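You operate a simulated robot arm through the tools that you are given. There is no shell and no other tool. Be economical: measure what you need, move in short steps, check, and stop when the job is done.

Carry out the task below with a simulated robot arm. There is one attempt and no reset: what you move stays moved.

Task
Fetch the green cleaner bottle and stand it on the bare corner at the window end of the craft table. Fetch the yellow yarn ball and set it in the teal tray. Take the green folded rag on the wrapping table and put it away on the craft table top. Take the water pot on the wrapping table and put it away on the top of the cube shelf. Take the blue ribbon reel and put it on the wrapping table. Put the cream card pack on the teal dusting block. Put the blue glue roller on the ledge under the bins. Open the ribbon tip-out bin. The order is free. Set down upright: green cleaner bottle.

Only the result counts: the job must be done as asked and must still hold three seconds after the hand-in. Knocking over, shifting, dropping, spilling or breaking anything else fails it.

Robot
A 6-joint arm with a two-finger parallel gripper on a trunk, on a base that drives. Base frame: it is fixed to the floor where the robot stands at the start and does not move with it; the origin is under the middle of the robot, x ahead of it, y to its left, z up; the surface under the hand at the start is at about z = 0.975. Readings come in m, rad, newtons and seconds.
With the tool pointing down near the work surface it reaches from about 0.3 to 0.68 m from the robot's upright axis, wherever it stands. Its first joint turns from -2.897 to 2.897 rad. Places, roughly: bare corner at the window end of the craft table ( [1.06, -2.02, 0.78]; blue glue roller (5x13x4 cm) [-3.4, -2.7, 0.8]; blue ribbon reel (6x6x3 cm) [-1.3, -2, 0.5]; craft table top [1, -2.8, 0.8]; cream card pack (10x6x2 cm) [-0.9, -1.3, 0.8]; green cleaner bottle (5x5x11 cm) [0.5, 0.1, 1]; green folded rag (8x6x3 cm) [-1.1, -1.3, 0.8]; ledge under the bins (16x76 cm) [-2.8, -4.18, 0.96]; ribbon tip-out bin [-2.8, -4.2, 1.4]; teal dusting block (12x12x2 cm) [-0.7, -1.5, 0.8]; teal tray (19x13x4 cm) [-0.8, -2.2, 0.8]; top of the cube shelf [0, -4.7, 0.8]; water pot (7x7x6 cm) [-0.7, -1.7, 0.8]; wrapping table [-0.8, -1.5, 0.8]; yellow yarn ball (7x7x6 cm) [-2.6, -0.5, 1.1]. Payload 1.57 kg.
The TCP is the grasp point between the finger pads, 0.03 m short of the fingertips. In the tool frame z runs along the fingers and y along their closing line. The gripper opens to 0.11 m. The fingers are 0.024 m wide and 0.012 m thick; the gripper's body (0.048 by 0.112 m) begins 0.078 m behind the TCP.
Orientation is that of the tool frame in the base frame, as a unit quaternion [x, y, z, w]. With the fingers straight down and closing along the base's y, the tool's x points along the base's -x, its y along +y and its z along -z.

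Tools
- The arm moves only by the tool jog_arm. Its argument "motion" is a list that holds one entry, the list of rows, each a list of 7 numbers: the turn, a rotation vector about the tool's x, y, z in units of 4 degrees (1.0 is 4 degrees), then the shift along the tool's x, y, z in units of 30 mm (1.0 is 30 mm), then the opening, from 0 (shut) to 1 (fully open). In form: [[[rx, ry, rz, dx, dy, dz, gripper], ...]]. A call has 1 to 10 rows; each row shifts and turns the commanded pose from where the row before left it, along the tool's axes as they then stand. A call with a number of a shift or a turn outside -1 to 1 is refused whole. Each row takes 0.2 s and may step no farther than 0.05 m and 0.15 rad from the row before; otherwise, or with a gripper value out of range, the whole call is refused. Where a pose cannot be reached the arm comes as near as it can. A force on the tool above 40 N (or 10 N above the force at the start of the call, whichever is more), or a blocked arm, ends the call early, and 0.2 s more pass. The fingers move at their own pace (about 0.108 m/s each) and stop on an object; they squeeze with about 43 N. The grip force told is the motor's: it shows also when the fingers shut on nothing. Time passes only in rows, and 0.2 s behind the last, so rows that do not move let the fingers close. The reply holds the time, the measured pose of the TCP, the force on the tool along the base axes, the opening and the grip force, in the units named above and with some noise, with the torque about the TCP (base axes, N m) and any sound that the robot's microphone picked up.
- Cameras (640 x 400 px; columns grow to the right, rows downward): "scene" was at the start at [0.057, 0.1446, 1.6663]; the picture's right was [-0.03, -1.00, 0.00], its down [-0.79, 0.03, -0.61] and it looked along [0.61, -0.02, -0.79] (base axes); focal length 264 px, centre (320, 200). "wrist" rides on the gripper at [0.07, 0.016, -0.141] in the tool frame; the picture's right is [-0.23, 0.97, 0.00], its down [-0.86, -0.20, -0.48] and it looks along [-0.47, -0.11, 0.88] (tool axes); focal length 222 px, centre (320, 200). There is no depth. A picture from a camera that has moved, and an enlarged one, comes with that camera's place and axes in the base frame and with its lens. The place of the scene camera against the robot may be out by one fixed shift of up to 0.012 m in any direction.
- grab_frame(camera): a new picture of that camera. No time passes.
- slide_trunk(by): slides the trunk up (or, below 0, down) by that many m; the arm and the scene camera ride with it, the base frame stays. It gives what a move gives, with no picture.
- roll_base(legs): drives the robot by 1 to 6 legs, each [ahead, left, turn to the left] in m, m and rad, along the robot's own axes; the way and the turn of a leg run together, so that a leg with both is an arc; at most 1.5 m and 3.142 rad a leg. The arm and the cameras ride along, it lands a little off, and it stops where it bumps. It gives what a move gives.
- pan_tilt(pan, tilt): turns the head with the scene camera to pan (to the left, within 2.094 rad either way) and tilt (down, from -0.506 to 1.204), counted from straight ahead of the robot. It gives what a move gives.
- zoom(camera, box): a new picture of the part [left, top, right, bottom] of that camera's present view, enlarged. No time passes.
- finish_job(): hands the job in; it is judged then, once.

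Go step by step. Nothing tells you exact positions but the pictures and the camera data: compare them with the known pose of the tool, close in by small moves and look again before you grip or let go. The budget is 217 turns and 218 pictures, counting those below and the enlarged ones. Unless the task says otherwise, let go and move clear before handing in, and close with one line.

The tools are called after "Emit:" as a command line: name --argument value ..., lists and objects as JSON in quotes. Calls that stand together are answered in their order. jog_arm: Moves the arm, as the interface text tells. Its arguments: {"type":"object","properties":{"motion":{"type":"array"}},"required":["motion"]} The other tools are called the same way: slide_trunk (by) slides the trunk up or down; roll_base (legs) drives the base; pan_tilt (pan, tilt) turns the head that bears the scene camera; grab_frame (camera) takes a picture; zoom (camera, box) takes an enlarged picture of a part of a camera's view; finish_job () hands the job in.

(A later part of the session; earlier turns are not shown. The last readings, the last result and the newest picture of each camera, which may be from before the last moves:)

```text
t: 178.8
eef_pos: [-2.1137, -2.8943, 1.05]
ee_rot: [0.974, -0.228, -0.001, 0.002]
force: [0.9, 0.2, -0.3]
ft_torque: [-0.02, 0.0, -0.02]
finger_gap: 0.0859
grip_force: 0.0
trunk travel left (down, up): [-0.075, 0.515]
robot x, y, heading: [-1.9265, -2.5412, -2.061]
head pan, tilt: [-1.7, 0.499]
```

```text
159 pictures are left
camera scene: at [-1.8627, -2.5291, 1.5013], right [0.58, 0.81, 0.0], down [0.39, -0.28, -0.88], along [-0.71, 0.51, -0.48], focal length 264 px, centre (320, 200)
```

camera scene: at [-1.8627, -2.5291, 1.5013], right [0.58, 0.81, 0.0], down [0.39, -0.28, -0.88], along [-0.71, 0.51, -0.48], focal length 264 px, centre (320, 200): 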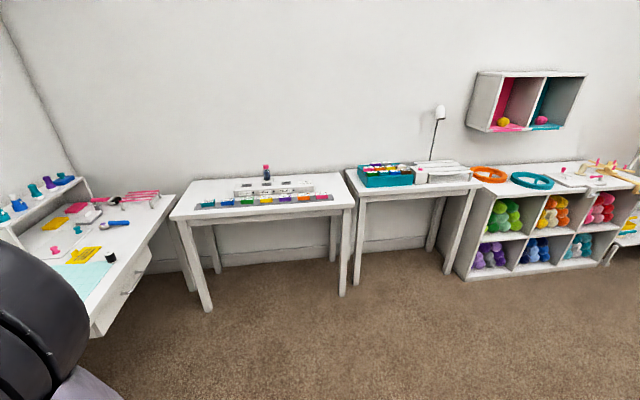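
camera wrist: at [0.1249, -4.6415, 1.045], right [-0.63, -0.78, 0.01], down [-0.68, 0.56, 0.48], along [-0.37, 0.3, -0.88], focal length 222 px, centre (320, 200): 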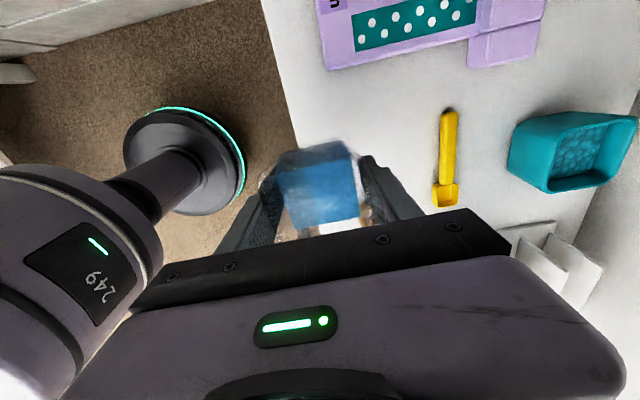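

The glue roller lies on the far-wall table around (-3.27,-2.72), and the yarn ball is in the wall cube at right. I turn the gripper back and drive to the table.

Emit:
jog_arm --motion '[[[0, 0, -1, 0, 0, 0, 0.78], [0, 0, -1, 0, 0, 0, 0.78], [0, 0, -1, 0, 0, 0, 0.78], [0, 0, -1, 0, 0, 0, 0.78], [0, 0, -1, 0, 0, 0, 0.78], [0, 0, -1, 0, 0, 0, 0.78], [0, 0, -1, 0, 0, 0, 0.78], [0, 0, -1, 0, 0, 0, 0.78], [0, 0, -1, 0, 0, 0, 0.78], [0, 0, -1, 0, 0, 0, 0.78]]]'

Emit:
jog_arm --motion '[[[0, 0, -1, 0, 0, 0, 0.78], [0, 0, -1, 0, 0, 0, 0.78], [0, 0, -1, 0, 0, 0, 0.78], [0, 0, -1, 0, 0, 0, 0.78], [0, 0, -1, 0, 0, 0, 0.78], [0, 0, -1, 0, 0, 0, 0.78], [0, 0, -1, 0, 0, 0, 0.78], [0, 0, -1, 0, 0, 0, 0.78], [0, 0, -1, 0, 0, 0, 0.78], [0, 0, -1, 0, 0, 0, 0.78]]]'

Emit:
roll_base --legs '[[0, -0.78, 0], [0.25, 0, 0]]'

Emit:
pan_tilt --pan -0.3 --tilt 0.85

Emit:
grab_frame --camera "scene"

Emit:
grab_frame --camera "wrist"

```text
t: 181.0
eef_pos: [-2.1142, -2.8942, 1.0508]
ee_rot: [0.993, 0.118, -0.002, 0.002]
force: [-0.3, 0.4, -0.3]
ft_torque: [-0.03, 0.01, 0.01]
finger_gap: 0.0861
grip_force: 0.0
trunk travel left (down, up): [-0.075, 0.515]
robot x, y, heading: [-1.9201, -2.5416, -2.071]
head pan, tilt: [-1.7, 0.499]
```

```text
t: 183.2
eef_pos: [-2.1129, -2.8951, 1.0507]
ee_rot: [0.892, 0.451, -0.003, 0.001]
force: [-0.3, -0.3, 0.7]
ft_torque: [-0.01, 0.01, 0.02]
finger_gap: 0.0857
grip_force: 0.1
trunk travel left (down, up): [-0.075, 0.515]
robot x, y, heading: [-1.9236, -2.5423, -2.064]
head pan, tilt: [-1.7, 0.499]
```

```text
t: 188.8
eef_pos: [-2.9246, -2.734, 1.0513]
ee_rot: [0.896, 0.443, -0.001, 0.001]
force: [-0.2, -0.3, -0.4]
ft_torque: [0.02, 0.0, 0.02]
finger_gap: 0.0857
grip_force: 0.1
trunk travel left (down, up): [-0.075, 0.515]
robot x, y, heading: [-2.7232, -2.385, -2.087]
head pan, tilt: [-1.7, 0.499]
```

```text
t: 190.3
eef_pos: [-2.9238, -2.7343, 1.0514]
ee_rot: [0.897, 0.443, -0.002, 0.001]
force: [-0.7, -0.1, -0.3]
ft_torque: [0.03, 0.0, 0.0]
finger_gap: 0.0858
grip_force: 0.0
trunk travel left (down, up): [-0.075, 0.515]
robot x, y, heading: [-2.725, -2.3875, -2.083]
head pan, tilt: [-0.3, 0.85]
```

```text
158 pictures are left
camera scene: at [-2.6498, -2.482, 1.4714], right [-0.69, 0.73, 0.0], down [0.55, 0.52, -0.66], along [-0.48, -0.45, -0.75], focal length 264 px, centre (320, 200)
```

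scene: 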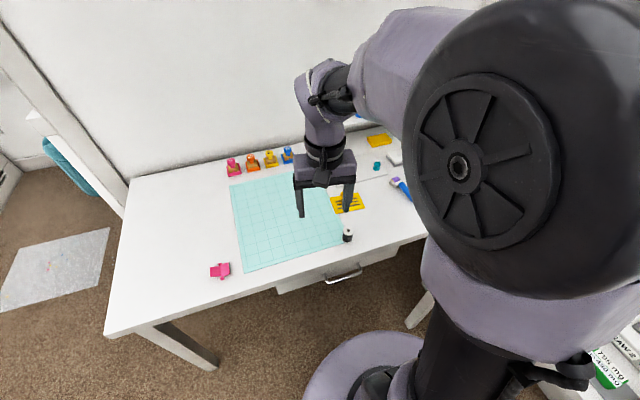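

```text
157 pictures are left
camera wrist: at [-2.8682, -2.689, 1.1906], right [0.64, -0.77, 0.0], down [-0.68, -0.56, 0.48], along [-0.37, -0.31, -0.88], focal length 222 px, centre (320, 200)
```

wrist: 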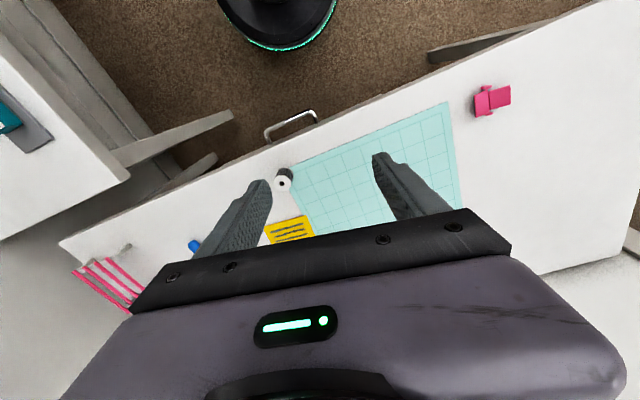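

I edge a bit closer and bring the hand over the roller.

Emit:
roll_base --legs '[[0.07, -0.05, 0]]'

Emit:
jog_arm --motion '[[[0, 0, 0, -0.45, -0.95, 0, 0.78], [0, 0, 0, -0.45, -0.95, 0, 0.78], [0, 0, 0, -0.45, -0.95, 0, 0.78], [0, 0, 0, -0.45, -0.95, 0, 0.78], [0, 0, 0, -0.45, -0.95, 0, 0.78], [0, 0, 0, -0.45, -0.95, 0, 0.78], [0, 0, 0, -0.45, -0.95, 0, 0.78], [0, 0, 0, -0.45, -0.95, 0, 0.78], [0, 0, 0, -0.45, -0.95, 0, 0.78]]]'

Emit:
grab_frame --camera "scene"

Emit:
grab_frame --camera "wrist"

```text
t: 191.4
eef_pos: [-3.0031, -2.7713, 1.0492]
ee_rot: [0.898, 0.441, -0.002, 0.002]
force: [-0.5, 0.5, 0.3]
ft_torque: [0.03, -0.02, 0.0]
finger_gap: 0.0858
grip_force: 0.0
trunk travel left (down, up): [-0.075, 0.515]
robot x, y, heading: [-2.8065, -2.4226, -2.086]
head pan, tilt: [-0.3, 0.85]
```

```text
t: 193.4
eef_pos: [-3.2803, -2.7107, 1.0501]
ee_rot: [0.897, 0.442, -0.003, 0.001]
force: [0.2, 0.0, 0.1]
ft_torque: [0.03, 0.0, 0.0]
finger_gap: 0.0859
grip_force: 0.1
trunk travel left (down, up): [-0.075, 0.515]
robot x, y, heading: [-2.8064, -2.4215, -2.081]
head pan, tilt: [-0.3, 0.85]
```

```text
156 pictures are left
camera scene: at [-2.7286, -2.519, 1.4714], right [-0.69, 0.73, 0.0], down [0.55, 0.52, -0.66], along [-0.48, -0.45, -0.75], focal length 264 px, centre (320, 200)
```

scene: 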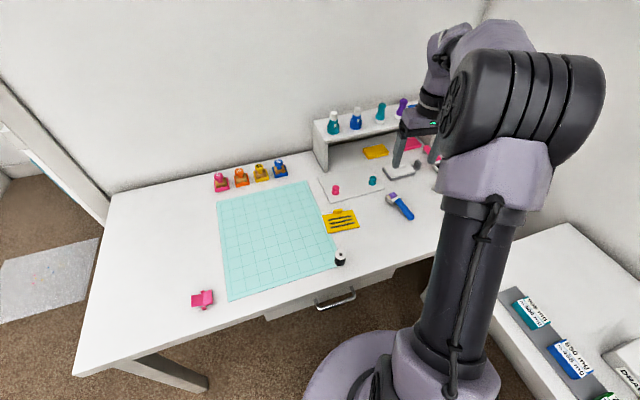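

```text
155 pictures are left
camera wrist: at [-3.2241, -2.6649, 1.1906], right [0.63, -0.77, 0.0], down [-0.68, -0.55, 0.48], along [-0.37, -0.31, -0.88], focal length 222 px, centre (320, 200)
```

wrist: 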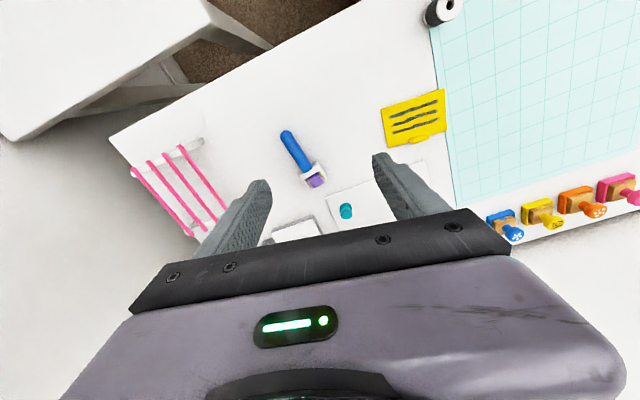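

The roller is clear in view, center about (-3.34,-2.72). I align the gripper with it and lower partway.

Emit:
jog_arm --motion '[[[0, 0, -1, 0, 0, 0, 0.78], [0, 0, -1, 0, 0, 0, 0.78], [0, 0, -1, 0, 0, 0, 0.78], [0, 0, -0.6, 0, 0, 0, 0.78], [0, 0, 0, -0.53, -0.83, 0, 0.78], [0, 0, 0, -0.53, -0.83, 0, 0.78], [0, 0, 0, 0, 0, 1, 0.78], [0, 0, 0, 0, 0, 1, 0.78], [0, 0, 0, 0, 0, 1, 0.78], [0, 0, 0, 0, 0, 0.8, 0.78]]]'

Emit:
grab_frame --camera "wrist"

Emit:
grab_frame --camera "scene"

```text
t: 195.6
eef_pos: [-3.3404, -2.7226, 0.9376]
ee_rot: [0.835, 0.551, -0.003, 0.001]
force: [-0.1, -0.3, -0.5]
ft_torque: [-0.02, 0.01, 0.01]
finger_gap: 0.086
grip_force: 0.0
trunk travel left (down, up): [-0.075, 0.515]
robot x, y, heading: [-2.8056, -2.4213, -2.089]
head pan, tilt: [-0.3, 0.85]
```

```text
154 pictures are left
camera wrist: at [-3.297, -2.6637, 1.0776], right [0.81, -0.59, 0.0], down [-0.52, -0.71, 0.48], along [-0.29, -0.39, -0.88], focal length 222 px, centre (320, 200)
```

wrist: 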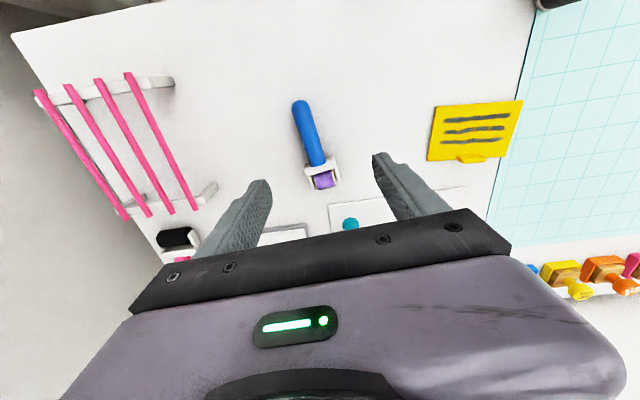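

```text
153 pictures are left
camera scene: at [-2.7282, -2.519, 1.4714], right [-0.69, 0.73, 0.0], down [0.55, 0.52, -0.66], along [-0.48, -0.45, -0.75], focal length 264 px, centre (320, 200)
```

scene: 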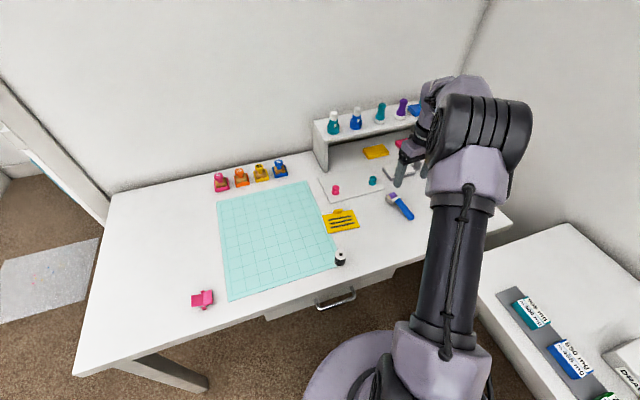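

Emit:
jog_arm --motion '[[[0, 0, 0, 0.2, -0.3, 0, 0.78], [0, 0, 0, 0, 0, 1, 0.78], [0, 0, 0, 0, 0, 1, 0.78], [0, 0, 0, 0, 0, 1, 0.78], [0, 0, 0, 0, 0, 0.2, 0.78]]]'

Emit:
grab_frame --camera "wrist"

Emit:
zoom --camera "scene" --box '[360, 150, 460, 240]'

```text
t: 196.8
eef_pos: [-3.346, -2.7124, 0.8418]
ee_rot: [0.835, 0.55, -0.003, 0.001]
force: [-1.2, 0.9, -0.3]
ft_torque: [0.01, -0.02, 0.01]
finger_gap: 0.0858
grip_force: 0.1
trunk travel left (down, up): [-0.075, 0.515]
robot x, y, heading: [-2.8099, -2.4208, -2.085]
head pan, tilt: [-0.3, 0.85]
```

```text
152 pictures are left
camera wrist: at [-3.3032, -2.6542, 0.9817], right [0.81, -0.59, 0.0], down [-0.52, -0.71, 0.48], along [-0.29, -0.39, -0.88], focal length 222 px, centre (320, 200)
```

wrist: 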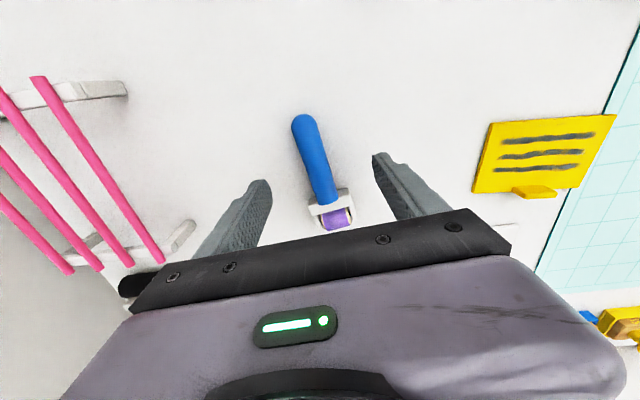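

```text
4.44 times, centred on (410, 195) of scene
camera zoom: at [-2.7283, -2.519, 1.4714], right [-0.69, 0.73, 0.0], down [0.55, 0.52, -0.66], along [-0.48, -0.45, -0.75], focal length 1175 px, centre (-80, 222)
```

zoom: 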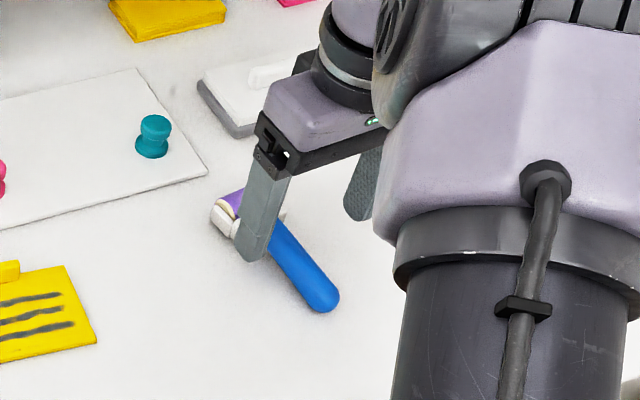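

The roller is lower than assumed; I descend carefully until contact or suitable height.

Emit:
jog_arm --motion '[[[0, 0, 0, 0, 0, 0.3, 0.78], [0, 0, 0, 0, 0, 0.3, 0.78], [0, 0, 0, 0, 0, 0.2, 0.78]]]'

Emit:
grab_frame --camera "wrist"

Emit:
zoom --camera "scene" --box '[360, 150, 460, 240]'

```text
t: 197.6
eef_pos: [-3.3468, -2.712, 0.8172]
ee_rot: [0.834, 0.551, -0.003, 0.001]
force: [-0.9, 0.4, -0.1]
ft_torque: [-0.01, 0.01, -0.06]
finger_gap: 0.0863
grip_force: 0.1
trunk travel left (down, up): [-0.075, 0.515]
robot x, y, heading: [-2.8069, -2.4215, -2.086]
head pan, tilt: [-0.3, 0.85]
```

```text
150 pictures are left
camera wrist: at [-3.3033, -2.6541, 0.9572], right [0.81, -0.59, 0.0], down [-0.52, -0.71, 0.48], along [-0.29, -0.39, -0.88], focal length 222 px, centre (320, 200)
```

wrist: 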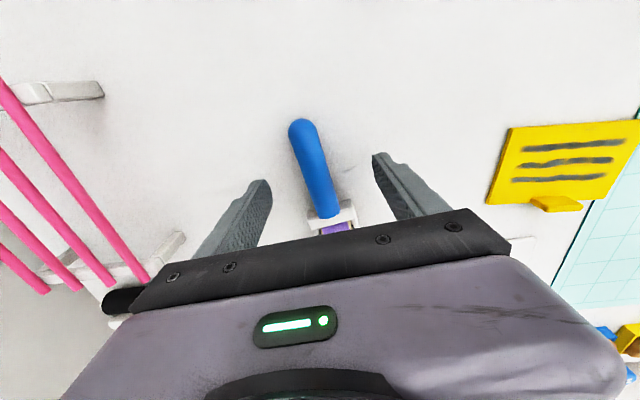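

```text
4.44 times, centred on (410, 195) of scene
camera zoom: at [-2.7282, -2.519, 1.4714], right [-0.69, 0.73, 0.0], down [0.55, 0.52, -0.66], along [-0.48, -0.45, -0.75], focal length 1175 px, centre (-80, 222)
```

zoom: 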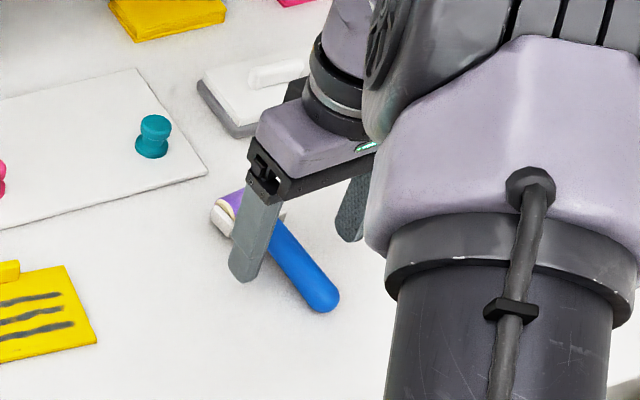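

Emit:
jog_arm --motion '[[[0, 0, 0, 0, 0, 0.2, 0.78], [0, 0, 0, 0, 0, 0.15, 0.78], [0, 0, 0, 0, 0, 0.15, 0.78], [0, 0, 0, 0, 0, 0.1, 0.78]]]'

Emit:
zoom --camera "scene" --box '[360, 150, 460, 240]'

```text
t: 198.6
eef_pos: [-3.3469, -2.7128, 0.7993]
ee_rot: [0.835, 0.55, -0.003, 0.0]
force: [0.0, -0.2, -0.7]
ft_torque: [-0.01, -0.02, -0.01]
finger_gap: 0.0858
grip_force: 0.1
trunk travel left (down, up): [-0.075, 0.515]
robot x, y, heading: [-2.8006, -2.4215, -2.082]
head pan, tilt: [-0.3, 0.85]
```

```text
4.44 times, centred on (410, 195) of scene
camera zoom: at [-2.7282, -2.519, 1.4714], right [-0.69, 0.73, 0.0], down [0.55, 0.52, -0.66], along [-0.48, -0.45, -0.75], focal length 1175 px, centre (-80, 222)
```

zoom: 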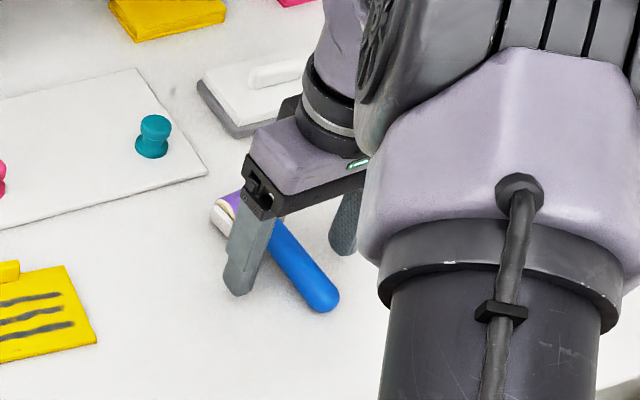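

Emit:
jog_arm --motion '[[[0, 0, 0, 0, 0, 0.15, 0.78], [0, 0, 0, 0, 0, 0.12, 0.78], [0, 0, 0, 0, 0, 0.1, 0.78]]]'

Emit:
grab_frame --camera "wrist"

```text
t: 199.4
eef_pos: [-3.347, -2.7135, 0.7897]
ee_rot: [0.835, 0.551, -0.004, 0.0]
force: [-0.9, -2.3, 10.8]
ft_torque: [-0.13, -0.51, -0.14]
finger_gap: 0.0862
grip_force: 0.3
trunk travel left (down, up): [-0.075, 0.515]
robot x, y, heading: [-2.8003, -2.4196, -2.086]
head pan, tilt: [-0.3, 0.85]
```

```text
147 pictures are left
camera wrist: at [-3.3028, -2.6546, 0.9301], right [0.81, -0.59, 0.0], down [-0.52, -0.7, 0.49], along [-0.29, -0.39, -0.87], focal length 222 px, centre (320, 200)
```

wrist: 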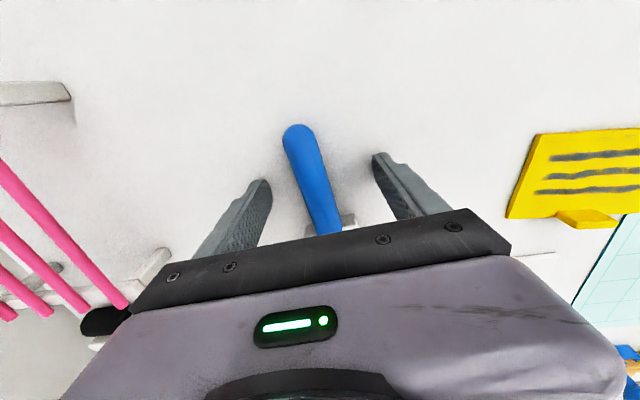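

Table at z≈0.76. Raise 3 mm and close.

Emit:
jog_arm --motion '[[[0, 0, 0, 0, 0, -0.1, 0.78], [0, 0, 0, 0, 0, 0, 0], [0, 0, 0, 0, 0, 0, 0], [0, 0, 0, 0, 0, 0, 0], [0, 0, 0, 0, 0, 0, 0]]]'

Emit:
grab_frame --camera "wrist"

```text
t: 200.6
eef_pos: [-3.3448, -2.7118, 0.7917]
ee_rot: [0.835, 0.55, -0.003, 0.001]
force: [0.3, 0.8, 0.3]
ft_torque: [0.02, -0.01, -0.01]
finger_gap: 0.0223
grip_force: 35.2
trunk travel left (down, up): [-0.075, 0.515]
robot x, y, heading: [-2.8041, -2.421, -2.081]
head pan, tilt: [-0.3, 0.85]
```

```text
146 pictures are left
camera wrist: at [-3.3027, -2.6545, 0.9318], right [0.81, -0.59, 0.0], down [-0.52, -0.71, 0.48], along [-0.29, -0.39, -0.88], focal length 222 px, centre (320, 200)
```

wrist: 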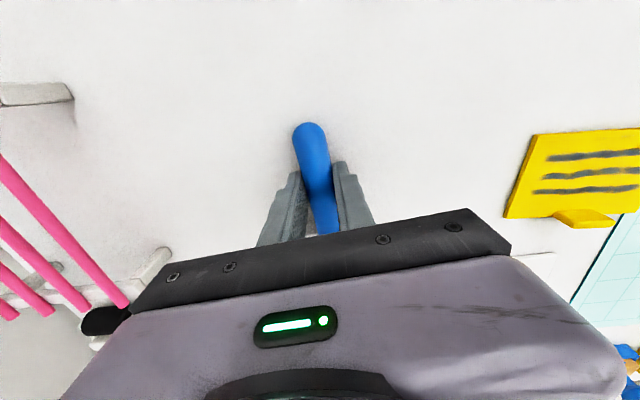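

Roller held. I lift, tuck, raise the trunk, and drive to the closet opening.

Emit:
jog_arm --motion '[[[0, 0, 0, 0, 0, -1, 0], [0, 0, 0, 0, 0, -1, 0], [0, 0, 0, 0, 0, -1, 0], [0, 0, 0, 0, 0, -1, 0], [0, 0, 0, 0, 0, -1, 0], [0, 0, 0, 0, 0, -1, 0], [0, 0, 0, 0, 0, -1, 0], [0, 0, 0, 0, 0, -1, 0], [0, 0, 0, 0, 0, -1, 0]]]'

Emit:
jog_arm --motion '[[[0, 0, 0, 0.2, 1, 0, 0], [0, 0, 0, 0.2, 1, 0, 0], [0, 0, 0, 0.2, 1, 0, 0], [0, 0, 0, 0.2, 1, 0, 0], [0, 0, 0, 0.2, 1, 0, 0], [0, 0, 0, 0.2, 1, 0, 0], [0, 0, 0, 0.2, 1, 0, 0], [0, 0, 0, 0.2, 1, 0, 0], [0, 0, 0, 0.2, 1, 0, 0], [0, 0, 0, 0.2, 1, 0, 0]]]'

Emit:
slide_trunk --by 0.2

Emit:
roll_base --legs '[[-0.32, 0, 0], [0, 1.45, 0], [0, 0, -1.56], [0, 0.4, 0]]'

Emit:
pan_tilt --pan 0.6 --tilt 0.5

Emit:
grab_frame --camera "scene"

Emit:
grab_frame --camera "wrist"

```text
t: 202.6
eef_pos: [-3.3428, -2.7106, 1.0624]
ee_rot: [0.835, 0.55, -0.002, 0.001]
force: [1.0, -0.7, -1.1]
ft_torque: [0.03, 0.0, 0.0]
finger_gap: 0.0226
grip_force: 34.9
trunk travel left (down, up): [-0.075, 0.515]
robot x, y, heading: [-2.8046, -2.4199, -2.081]
head pan, tilt: [-0.3, 0.85]
```

```text
t: 204.8
eef_pos: [-3.0453, -2.7755, 1.062]
ee_rot: [0.835, 0.551, -0.002, 0.0]
force: [0.3, -0.5, -0.8]
ft_torque: [0.0, 0.0, 0.01]
finger_gap: 0.0224
grip_force: 35.0
trunk travel left (down, up): [-0.075, 0.515]
robot x, y, heading: [-2.8061, -2.4223, -2.089]
head pan, tilt: [-0.3, 0.85]
```

```text
t: 207.0
eef_pos: [-3.0455, -2.7754, 1.2611]
ee_rot: [0.835, 0.551, -0.003, 0.001]
force: [0.9, 0.3, -0.5]
ft_torque: [0.03, 0.01, 0.01]
finger_gap: 0.0222
grip_force: 34.6
trunk travel left (down, up): [-0.275, 0.315]
robot x, y, heading: [-2.8079, -2.4227, -2.085]
head pan, tilt: [-0.3, 0.85]
```

```text
t: 221.7
eef_pos: [-1.9805, -2.9565, 1.2616]
ee_rot: [0.976, -0.218, -0.003, -0.002]
force: [-0.7, 0.2, -1.1]
ft_torque: [0.03, -0.02, 0.0]
finger_gap: 0.0223
grip_force: 35.3
trunk travel left (down, up): [-0.275, 0.315]
robot x, y, heading: [-1.6357, -3.2111, 2.585]
head pan, tilt: [-0.3, 0.85]
```

```text
t: 222.9
eef_pos: [-1.9802, -2.9554, 1.2614]
ee_rot: [0.976, -0.218, -0.002, -0.001]
force: [-0.8, -0.5, -1.8]
ft_torque: [0.02, 0.0, 0.01]
finger_gap: 0.0222
grip_force: 35.1
trunk travel left (down, up): [-0.275, 0.315]
robot x, y, heading: [-1.6333, -3.208, 2.591]
head pan, tilt: [0.6, 0.499]
```

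```text
145 pictures are left
camera scene: at [-1.7797, -3.3353, 1.7013], right [-0.05, 1.0, 0.0], down [0.48, 0.02, -0.88], along [-0.88, -0.04, -0.48], focal length 264 px, centre (320, 200)
```

scene: 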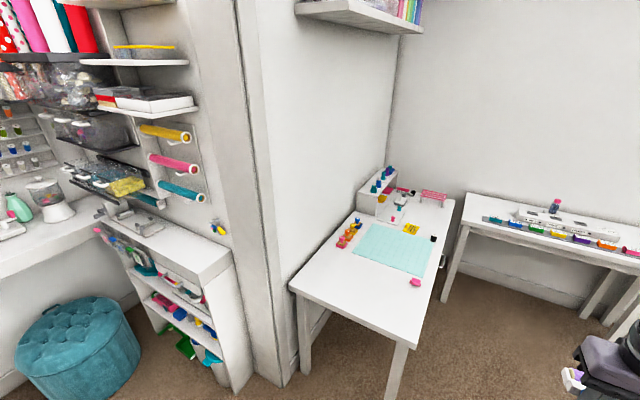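

```text
144 pictures are left
camera wrist: at [-1.9233, -3.0009, 1.4013], right [-0.62, -0.78, 0.0], down [-0.69, 0.54, 0.48], along [-0.38, 0.3, -0.88], focal length 222 px, centre (320, 200)
```

wrist: 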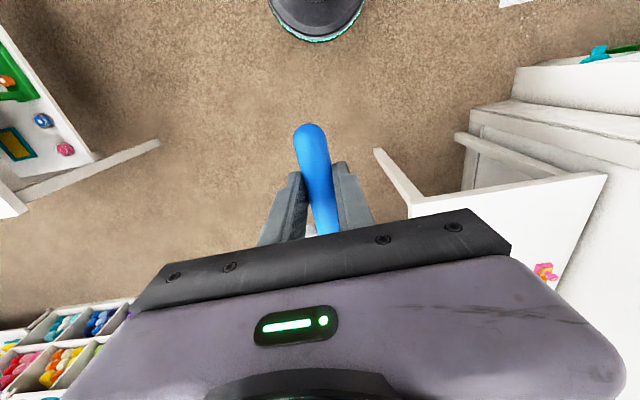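

I see the ledge and the tip-out bins above it. Zooming for detail.

Emit:
zoom --camera "scene" --box '[0, 20, 240, 170]'

Emit:
zoom --camera "scene" --box '[40, 120, 280, 270]'

```text
2.67 times, centred on (120, 95) of scene
camera zoom: at [-1.7797, -3.3353, 1.7013], right [-0.05, 1.0, 0.0], down [0.48, 0.02, -0.88], along [-0.88, -0.04, -0.48], focal length 705 px, centre (853, 480)
```

zoom: 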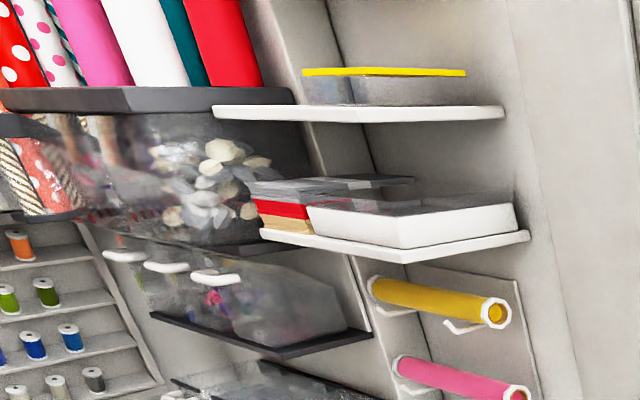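

```text
2.67 times, centred on (160, 195) of scene
camera zoom: at [-1.7797, -3.3353, 1.7013], right [-0.05, 1.0, 0.0], down [0.48, 0.02, -0.88], along [-0.88, -0.04, -0.48], focal length 705 px, centre (747, 213)
```

zoom: 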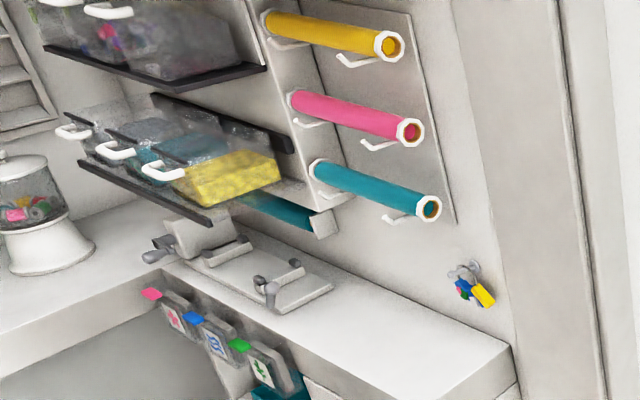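

Upper row of bins at z≈1.4 and lower row beneath; the near part of the ledge is free. I enter the closet sideways a bit, and look straight at the bins.

Emit:
roll_base --legs '[[0, 0, 0.05], [-0.1, 0.88, 0]]'

Emit:
pan_tilt --pan 0.35 --tilt 0.35

Emit:
grab_frame --camera "scene"

Emit:
grab_frame --camera "wrist"

```text
t: 228.1
eef_pos: [-2.3339, -3.7867, 1.2619]
ee_rot: [0.979, -0.205, -0.003, -0.001]
force: [-0.2, 0.0, -1.1]
ft_torque: [0.03, -0.01, -0.02]
finger_gap: 0.0225
grip_force: 34.6
trunk travel left (down, up): [-0.275, 0.315]
robot x, y, heading: [-1.9836, -4.0282, 2.617]
head pan, tilt: [0.6, 0.499]
```

```text
t: 228.8
eef_pos: [-2.3338, -3.7874, 1.2604]
ee_rot: [0.979, -0.205, -0.002, -0.001]
force: [-0.3, 0.3, 0.7]
ft_torque: [0.0, -0.04, -0.03]
finger_gap: 0.0224
grip_force: 35.2
trunk travel left (down, up): [-0.275, 0.315]
robot x, y, heading: [-1.9795, -4.0293, 2.611]
head pan, tilt: [0.351, 0.351]
```

```text
141 pictures are left
camera scene: at [-2.1235, -4.1381, 1.715], right [0.17, 0.99, 0.0], down [0.34, -0.06, -0.94], along [-0.93, 0.16, -0.34], focal length 264 px, centre (320, 200)
```

scene: 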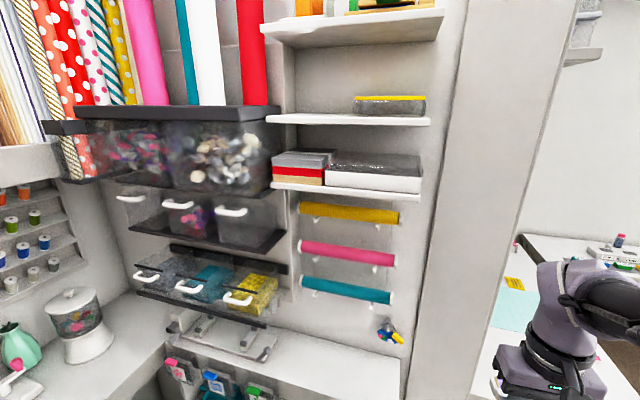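

```text
140 pictures are left
camera wrist: at [-2.2756, -3.8307, 1.4013], right [-0.6, -0.8, 0.0], down [-0.7, 0.52, 0.48], along [-0.39, 0.29, -0.88], focal length 222 px, centre (320, 200)
```

wrist: 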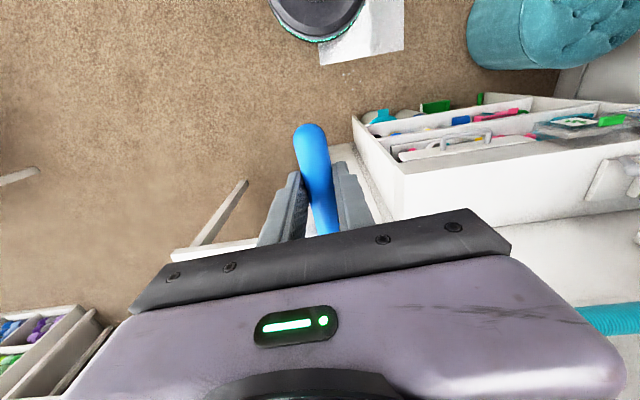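

Emit:
zoom --camera "scene" --box '[100, 160, 310, 340]'

Emit:
zoom --camera "scene" --box '[100, 170, 300, 260]'

```text
2.22 times, centred on (205, 250) of scene
camera zoom: at [-2.1235, -4.1381, 1.715], right [0.17, 0.99, 0.0], down [0.34, -0.06, -0.94], along [-0.93, 0.16, -0.34], focal length 587 px, centre (576, 89)
```

zoom: 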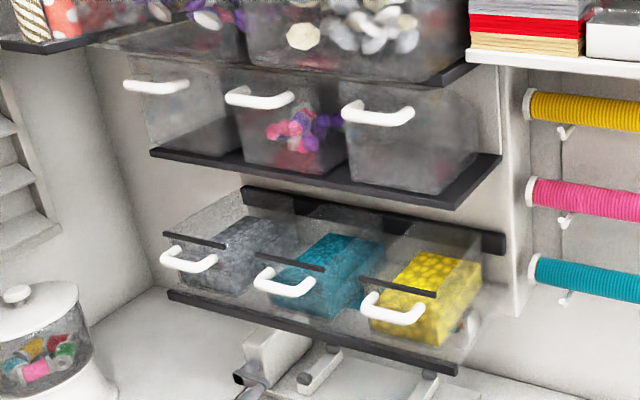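

```text
3.20 times, centred on (200, 215) of scene
camera zoom: at [-2.1235, -4.1381, 1.715], right [0.17, 0.99, 0.0], down [0.34, -0.06, -0.94], along [-0.93, 0.16, -0.34], focal length 846 px, centre (704, 152)
```

zoom: 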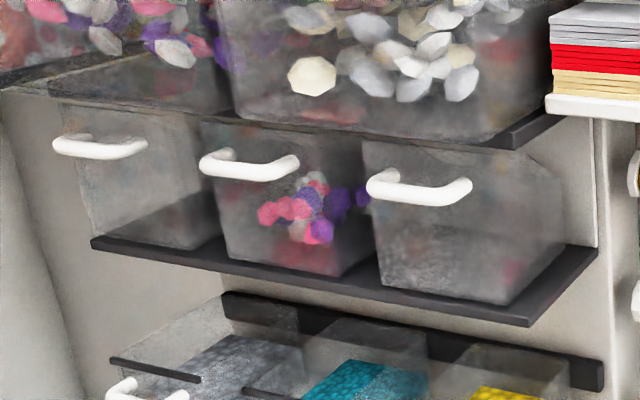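

Emit:
zoom --camera "scene" --box '[150, 185, 290, 265]'

```text
4.57 times, centred on (220, 225) of scene
camera zoom: at [-2.1235, -4.1381, 1.715], right [0.17, 0.99, 0.0], down [0.34, -0.06, -0.94], along [-0.93, 0.16, -0.34], focal length 1208 px, centre (777, 86)
```

zoom: 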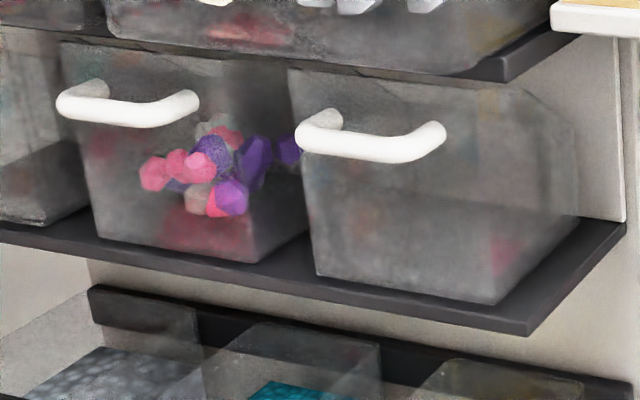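

The pompom bin is the middle one; the coordinates match the right-hand upper bin, handle at about (-2.71,-4.243,1.485). First the roller: I lower the hand, move the base in, and see the ledge.

Emit:
jog_arm --motion '[[[0, 0, 0, 0, 0, 1, 0], [0, 0, 0, 0, 0, 1, 0], [0, 0, 0, 0, 0, 1, 0], [0, 0, 0, 0, 0, 1, 0], [0, 0, 0, 0, 0, 1, 0], [0, 0, 0, 0, 0, 1, 0], [0, -1, 0, 0, 0, 0, 0], [0, -1, 0, 0, 0, 0, 0]]]'

Emit:
roll_base --legs '[[0.1, 0.2, 0.03]]'

Emit:
pan_tilt --pan 0 --tilt 0.75

Emit:
grab_frame --camera "scene"

Emit:
grab_frame --camera "wrist"

```text
t: 230.6
eef_pos: [-2.3333, -3.7866, 1.0807]
ee_rot: [0.976, -0.204, -0.072, -0.017]
force: [-0.1, 0.2, -0.7]
ft_torque: [-0.01, -0.04, 0.0]
finger_gap: 0.0225
grip_force: 35.5
trunk travel left (down, up): [-0.275, 0.315]
robot x, y, heading: [-1.981, -4.0326, 2.614]
head pan, tilt: [0.351, 0.351]
```

```text
t: 232.3
eef_pos: [-2.524, -3.9199, 1.0825]
ee_rot: [0.979, -0.192, -0.071, -0.015]
force: [-0.7, -0.2, -0.5]
ft_torque: [0.01, -0.04, 0.0]
finger_gap: 0.0225
grip_force: 35.1
trunk travel left (down, up): [-0.275, 0.315]
robot x, y, heading: [-2.1634, -4.1526, 2.645]
head pan, tilt: [0.351, 0.351]
```

```text
t: 233.2
eef_pos: [-2.5242, -3.9189, 1.0808]
ee_rot: [0.979, -0.192, -0.072, -0.014]
force: [0.2, 0.1, -0.4]
ft_torque: [0.01, 0.01, -0.02]
finger_gap: 0.0222
grip_force: 34.6
trunk travel left (down, up): [-0.275, 0.315]
robot x, y, heading: [-2.165, -4.1505, 2.641]
head pan, tilt: [0.0, 0.75]
```

```text
136 pictures are left
camera scene: at [-2.2855, -4.2379, 1.6794], right [0.48, 0.88, 0.0], down [0.6, -0.32, -0.73], along [-0.64, 0.35, -0.68], focal length 264 px, centre (320, 200)
```

scene: 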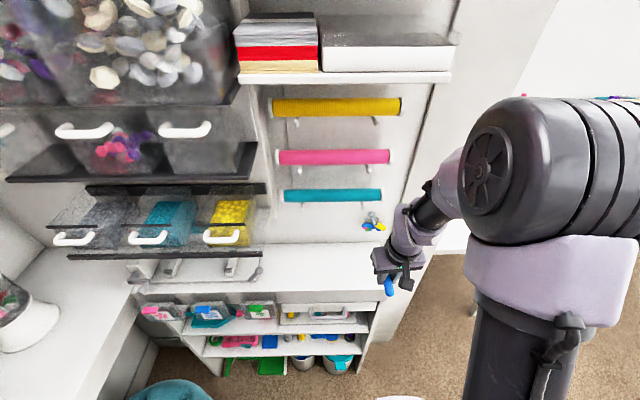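

```text
135 pictures are left
camera wrist: at [-2.4475, -3.9681, 1.2104], right [-0.58, -0.82, 0.03], down [-0.64, 0.48, 0.6], along [-0.5, 0.32, -0.8], focal length 222 px, centre (320, 200)
```

wrist: 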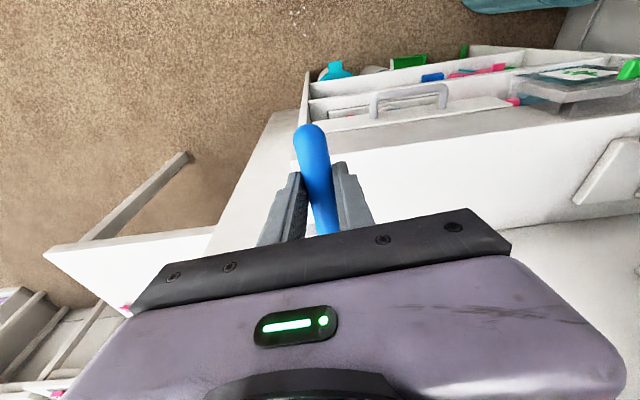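

Ledge top spans a free stretch right of the cutter. I move the roller over it and look.

Emit:
jog_arm --motion '[[[0, 0, 0, -0.92, 0.985, 0.137, 0], [0, 0, 0, -0.92, 0.985, 0.137, 0], [0, 0, 0, -0.92, 0.985, 0.137, 0], [0, 0, 0, -0.92, 0.985, 0.137, 0]]]'

Emit:
grab_frame --camera "scene"

Emit:
grab_frame --camera "wrist"

```text
t: 234.2
eef_pos: [-2.6711, -3.9863, 1.0794]
ee_rot: [0.979, -0.191, -0.07, -0.015]
force: [0.4, -0.2, -0.5]
ft_torque: [0.02, -0.05, -0.01]
finger_gap: 0.0226
grip_force: 35.1
trunk travel left (down, up): [-0.275, 0.315]
robot x, y, heading: [-2.1662, -4.1507, 2.646]
head pan, tilt: [0.0, 0.75]
```

```text
134 pictures are left
camera scene: at [-2.2864, -4.2381, 1.6793], right [0.48, 0.88, 0.0], down [0.6, -0.33, -0.73], along [-0.64, 0.35, -0.68], focal length 264 px, centre (320, 200)
```

scene: 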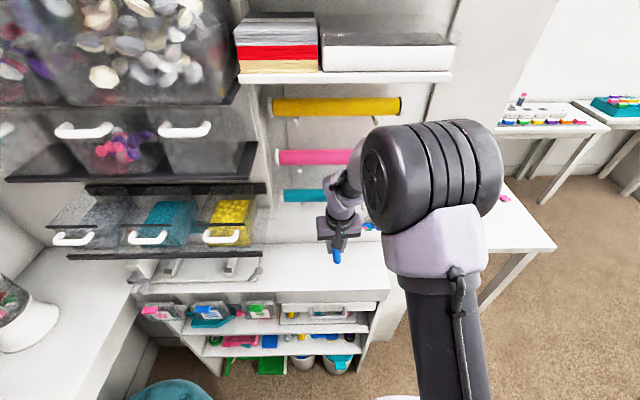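

```text
133 pictures are left
camera wrist: at [-2.5946, -4.0352, 1.2085], right [-0.58, -0.82, 0.03], down [-0.64, 0.48, 0.6], along [-0.5, 0.32, -0.8], focal length 222 px, centre (320, 200)
```

wrist: 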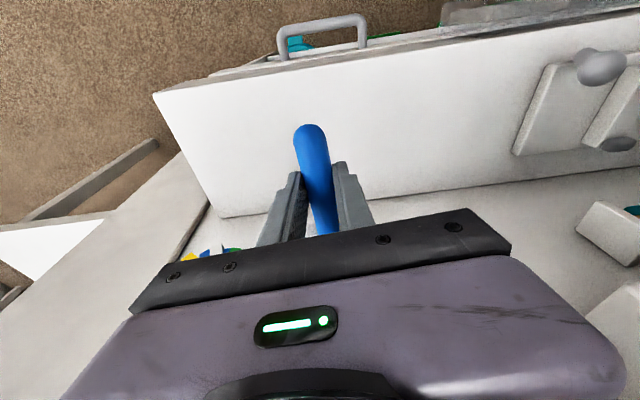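

Emit:
jog_arm --motion '[[[0, 0, 0, 0.12, 0, 0.8, 0], [0, 0, 0, 0.12, 0, 0.8, 0], [0, 0, 0, 0.08, 0, 0.6, 0], [0, 0, 0, 0.02, 0, 0.15, 0], [0, 0, 0, 0.02, 0, 0.1, 0], [0, 0, 0, 0.02, 0, 0.1, 0]]]'

Emit:
zoom --camera "scene" --box '[280, 180, 400, 300]'

Emit:
grab_frame --camera "wrist"

```text
t: 235.6
eef_pos: [-2.6726, -3.9856, 1.0038]
ee_rot: [0.979, -0.191, -0.072, -0.015]
force: [-0.2, 0.6, -0.2]
ft_torque: [0.02, -0.02, -0.02]
finger_gap: 0.0223
grip_force: 35.4
trunk travel left (down, up): [-0.275, 0.315]
robot x, y, heading: [-2.1669, -4.1498, 2.639]
head pan, tilt: [0.0, 0.75]
```

```text
3.33 times, centred on (340, 240) of scene
camera zoom: at [-2.2854, -4.2377, 1.6794], right [0.48, 0.88, 0.0], down [0.6, -0.33, -0.73], along [-0.64, 0.35, -0.68], focal length 881 px, centre (253, 67)
```

zoom: 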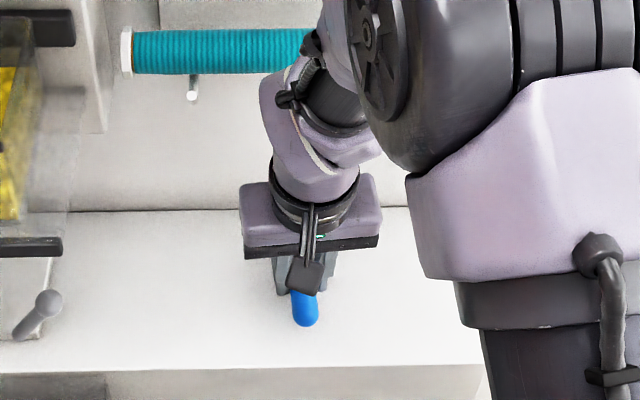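

```text
131 pictures are left
camera wrist: at [-2.5956, -4.0354, 1.1328], right [-0.58, -0.82, 0.03], down [-0.64, 0.48, 0.6], along [-0.5, 0.32, -0.8], focal length 222 px, centre (320, 200)
```

wrist: 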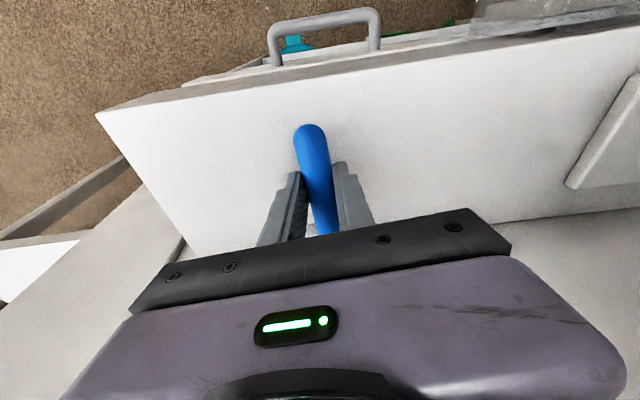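

Emit:
jog_arm --motion '[[[0, 0, 0, 0.02, 0, 0.1, 0], [0, 0, 0, 0.02, 0, 0.1, 0], [0, 0, 0, 0.02, 0, 0.08, 0]]]'

```text
t: 236.4
eef_pos: [-2.6715, -3.9866, 0.9947]
ee_rot: [0.979, -0.191, -0.071, -0.015]
force: [-0.8, 0.1, -1.6]
ft_torque: [-0.02, -0.03, 0.03]
finger_gap: 0.0222
grip_force: 35.1
trunk travel left (down, up): [-0.275, 0.315]
robot x, y, heading: [-2.1665, -4.1505, 2.641]
head pan, tilt: [0.0, 0.75]
```

Emit:
jog_arm --motion '[[[0, 0, 0, 0.02, 0, 0.08, 0], [0, 0, 0, 0.02, 0, 0.08, 0], [0, 0, 0, 0.01, 0, 0.06, 0]]]'

```text
t: 237.2
eef_pos: [-2.6704, -3.9868, 0.9887]
ee_rot: [0.979, -0.191, -0.071, -0.015]
force: [-0.4, -0.3, -0.3]
ft_torque: [0.0, -0.01, 0.01]
finger_gap: 0.0224
grip_force: 35.6
trunk travel left (down, up): [-0.275, 0.315]
robot x, y, heading: [-2.1678, -4.1549, 2.642]
head pan, tilt: [0.0, 0.75]
```

Emit:
jog_arm --motion '[[[0, 0, 0, 0.01, 0, 0.06, 0], [0, 0, 0, 0.01, 0, 0.06, 0], [0, 0, 0, 0.01, 0, 0.06, 0]]]'

Emit:
zoom --camera "scene" --box '[300, 230, 370, 300]'

```text
t: 238.0
eef_pos: [-2.6719, -3.9873, 0.9848]
ee_rot: [0.979, -0.191, -0.073, -0.015]
force: [-0.7, 2.6, 23.4]
ft_torque: [-0.18, -0.66, 0.06]
finger_gap: 0.0226
grip_force: 35.5
trunk travel left (down, up): [-0.275, 0.315]
robot x, y, heading: [-2.1625, -4.1503, 2.645]
head pan, tilt: [0.0, 0.75]
```

```text
5.71 times, centred on (335, 265) of scene
camera zoom: at [-2.2837, -4.2379, 1.6798], right [0.48, 0.88, 0.0], down [0.6, -0.33, -0.73], along [-0.64, 0.35, -0.68], focal length 1510 px, centre (234, -171)
```

zoom: 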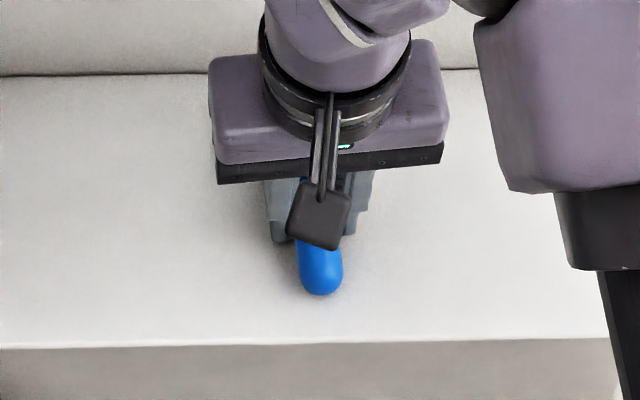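

Contact. Ease, open a little, and rise/back out.

Emit:
jog_arm --motion '[[[0, 0, 0, 0, 0, -0.05, 0], [0, 0, 0, 0, 0, 0, 0.3], [0, 0, 0, 0, 0, 0, 0.55], [0, 0, 0, -0.05, 0, -0.4, 0.55], [0, 0, 0, -0.1, 0, -0.9, 0.55], [0, 0, 0, 0.5, 0, -0.8, 0.55], [0, 0, 0, 0.9, 0, -0.2, 0.55], [0, 0, 0, 1, 0, 0, 0.55], [0, 0, 0, 1, 0, 0, 0.55]]]'

Emit:
grab_frame --camera "scene"

Emit:
grab_frame --camera "wrist"

```text
t: 240.0
eef_pos: [-2.5699, -4.0273, 1.0372]
ee_rot: [0.979, -0.191, -0.07, -0.015]
force: [-0.6, -1.2, -0.3]
ft_torque: [0.02, -0.02, 0.01]
finger_gap: 0.0603
grip_force: 0.1
trunk travel left (down, up): [-0.275, 0.315]
robot x, y, heading: [-2.1664, -4.1524, 2.642]
head pan, tilt: [0.0, 0.75]
```

```text
129 pictures are left
camera scene: at [-2.2849, -4.238, 1.6794], right [0.48, 0.88, 0.0], down [0.6, -0.33, -0.73], along [-0.64, 0.35, -0.68], focal length 264 px, centre (320, 200)
```

scene: 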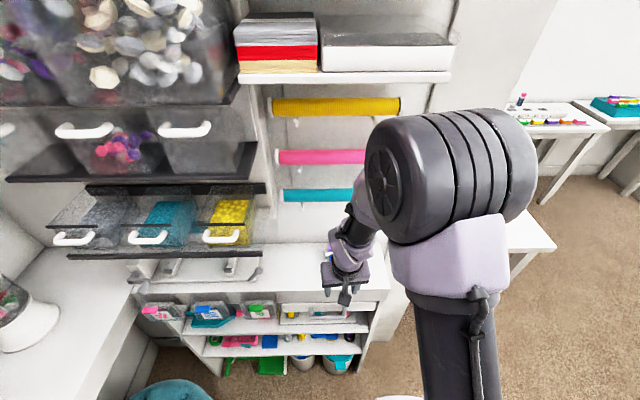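

```text
128 pictures are left
camera wrist: at [-2.4944, -4.0761, 1.1666], right [-0.57, -0.82, 0.03], down [-0.64, 0.48, 0.6], along [-0.5, 0.32, -0.8], focal length 222 px, centre (320, 200)
```

wrist: 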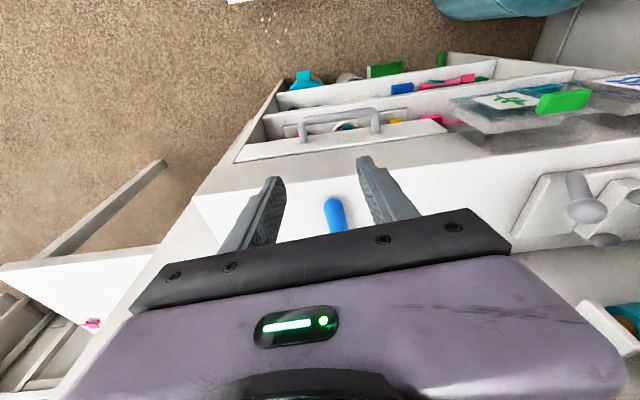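

The roller rests on the ledge. Now the bin: I retreat the arm, raise the trunk, and back the base up a bit for room to turn the gripper horizontal.

Emit:
jog_arm --motion '[[[0, 0, 0, 1, 0, -0.5, 0.55], [0, 0, 0, 1, 0, -0.5, 0.55], [0, 0, 0, 0.5, -1, -0.5, 0.55], [0, 1, 0, 0, -1, -0.5, 0.55], [0, 1, 0, 0, 0, 0, 0.55]]]'

Emit:
slide_trunk --by 0.2

Emit:
roll_base --legs '[[-0.2, 0.1, 0]]'

Emit:
grab_frame --camera "scene"

Emit:
zoom --camera "scene" --box '[300, 220, 400, 300]'

```text
t: 241.2
eef_pos: [-2.4718, -4.0017, 1.0856]
ee_rot: [0.981, -0.192, -0.002, -0.001]
force: [0.0, -0.2, -0.1]
ft_torque: [0.0, 0.02, -0.04]
finger_gap: 0.0607
grip_force: 0.0
trunk travel left (down, up): [-0.275, 0.315]
robot x, y, heading: [-2.164, -4.1515, 2.643]
head pan, tilt: [0.0, 0.75]
```

```text
t: 243.3
eef_pos: [-2.4723, -4.0032, 1.2856]
ee_rot: [0.982, -0.191, -0.002, -0.001]
force: [0.2, 0.3, -0.2]
ft_torque: [0.04, 0.01, -0.01]
finger_gap: 0.0603
grip_force: 0.1
trunk travel left (down, up): [-0.475, 0.115]
robot x, y, heading: [-2.1659, -4.1526, 2.643]
head pan, tilt: [0.0, 0.75]
```

```text
t: 245.0
eef_pos: [-2.3478, -4.1828, 1.285]
ee_rot: [0.982, -0.191, -0.002, -0.001]
force: [-0.1, 0.0, 0.2]
ft_torque: [0.04, -0.01, 0.04]
finger_gap: 0.0604
grip_force: 0.1
trunk travel left (down, up): [-0.475, 0.115]
robot x, y, heading: [-2.0402, -4.3308, 2.648]
head pan, tilt: [0.0, 0.75]
```

```text
127 pictures are left
camera scene: at [-2.1603, -4.4185, 1.8794], right [0.48, 0.88, 0.0], down [0.6, -0.33, -0.73], along [-0.64, 0.35, -0.68], focal length 264 px, centre (320, 200)
```

scene: 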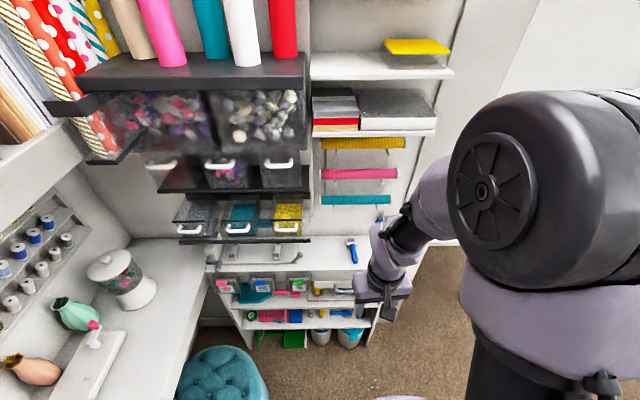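

```text
5.00 times, centred on (350, 260) of scene
camera zoom: at [-2.1603, -4.4185, 1.8794], right [0.48, 0.88, 0.0], down [0.6, -0.33, -0.73], along [-0.64, 0.35, -0.68], focal length 1322 px, centre (170, -100)
```

zoom: 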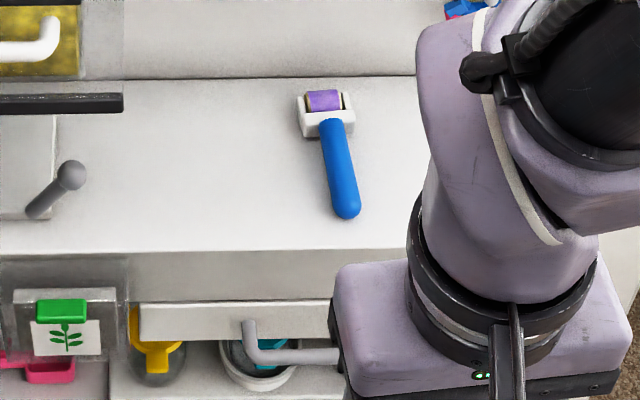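

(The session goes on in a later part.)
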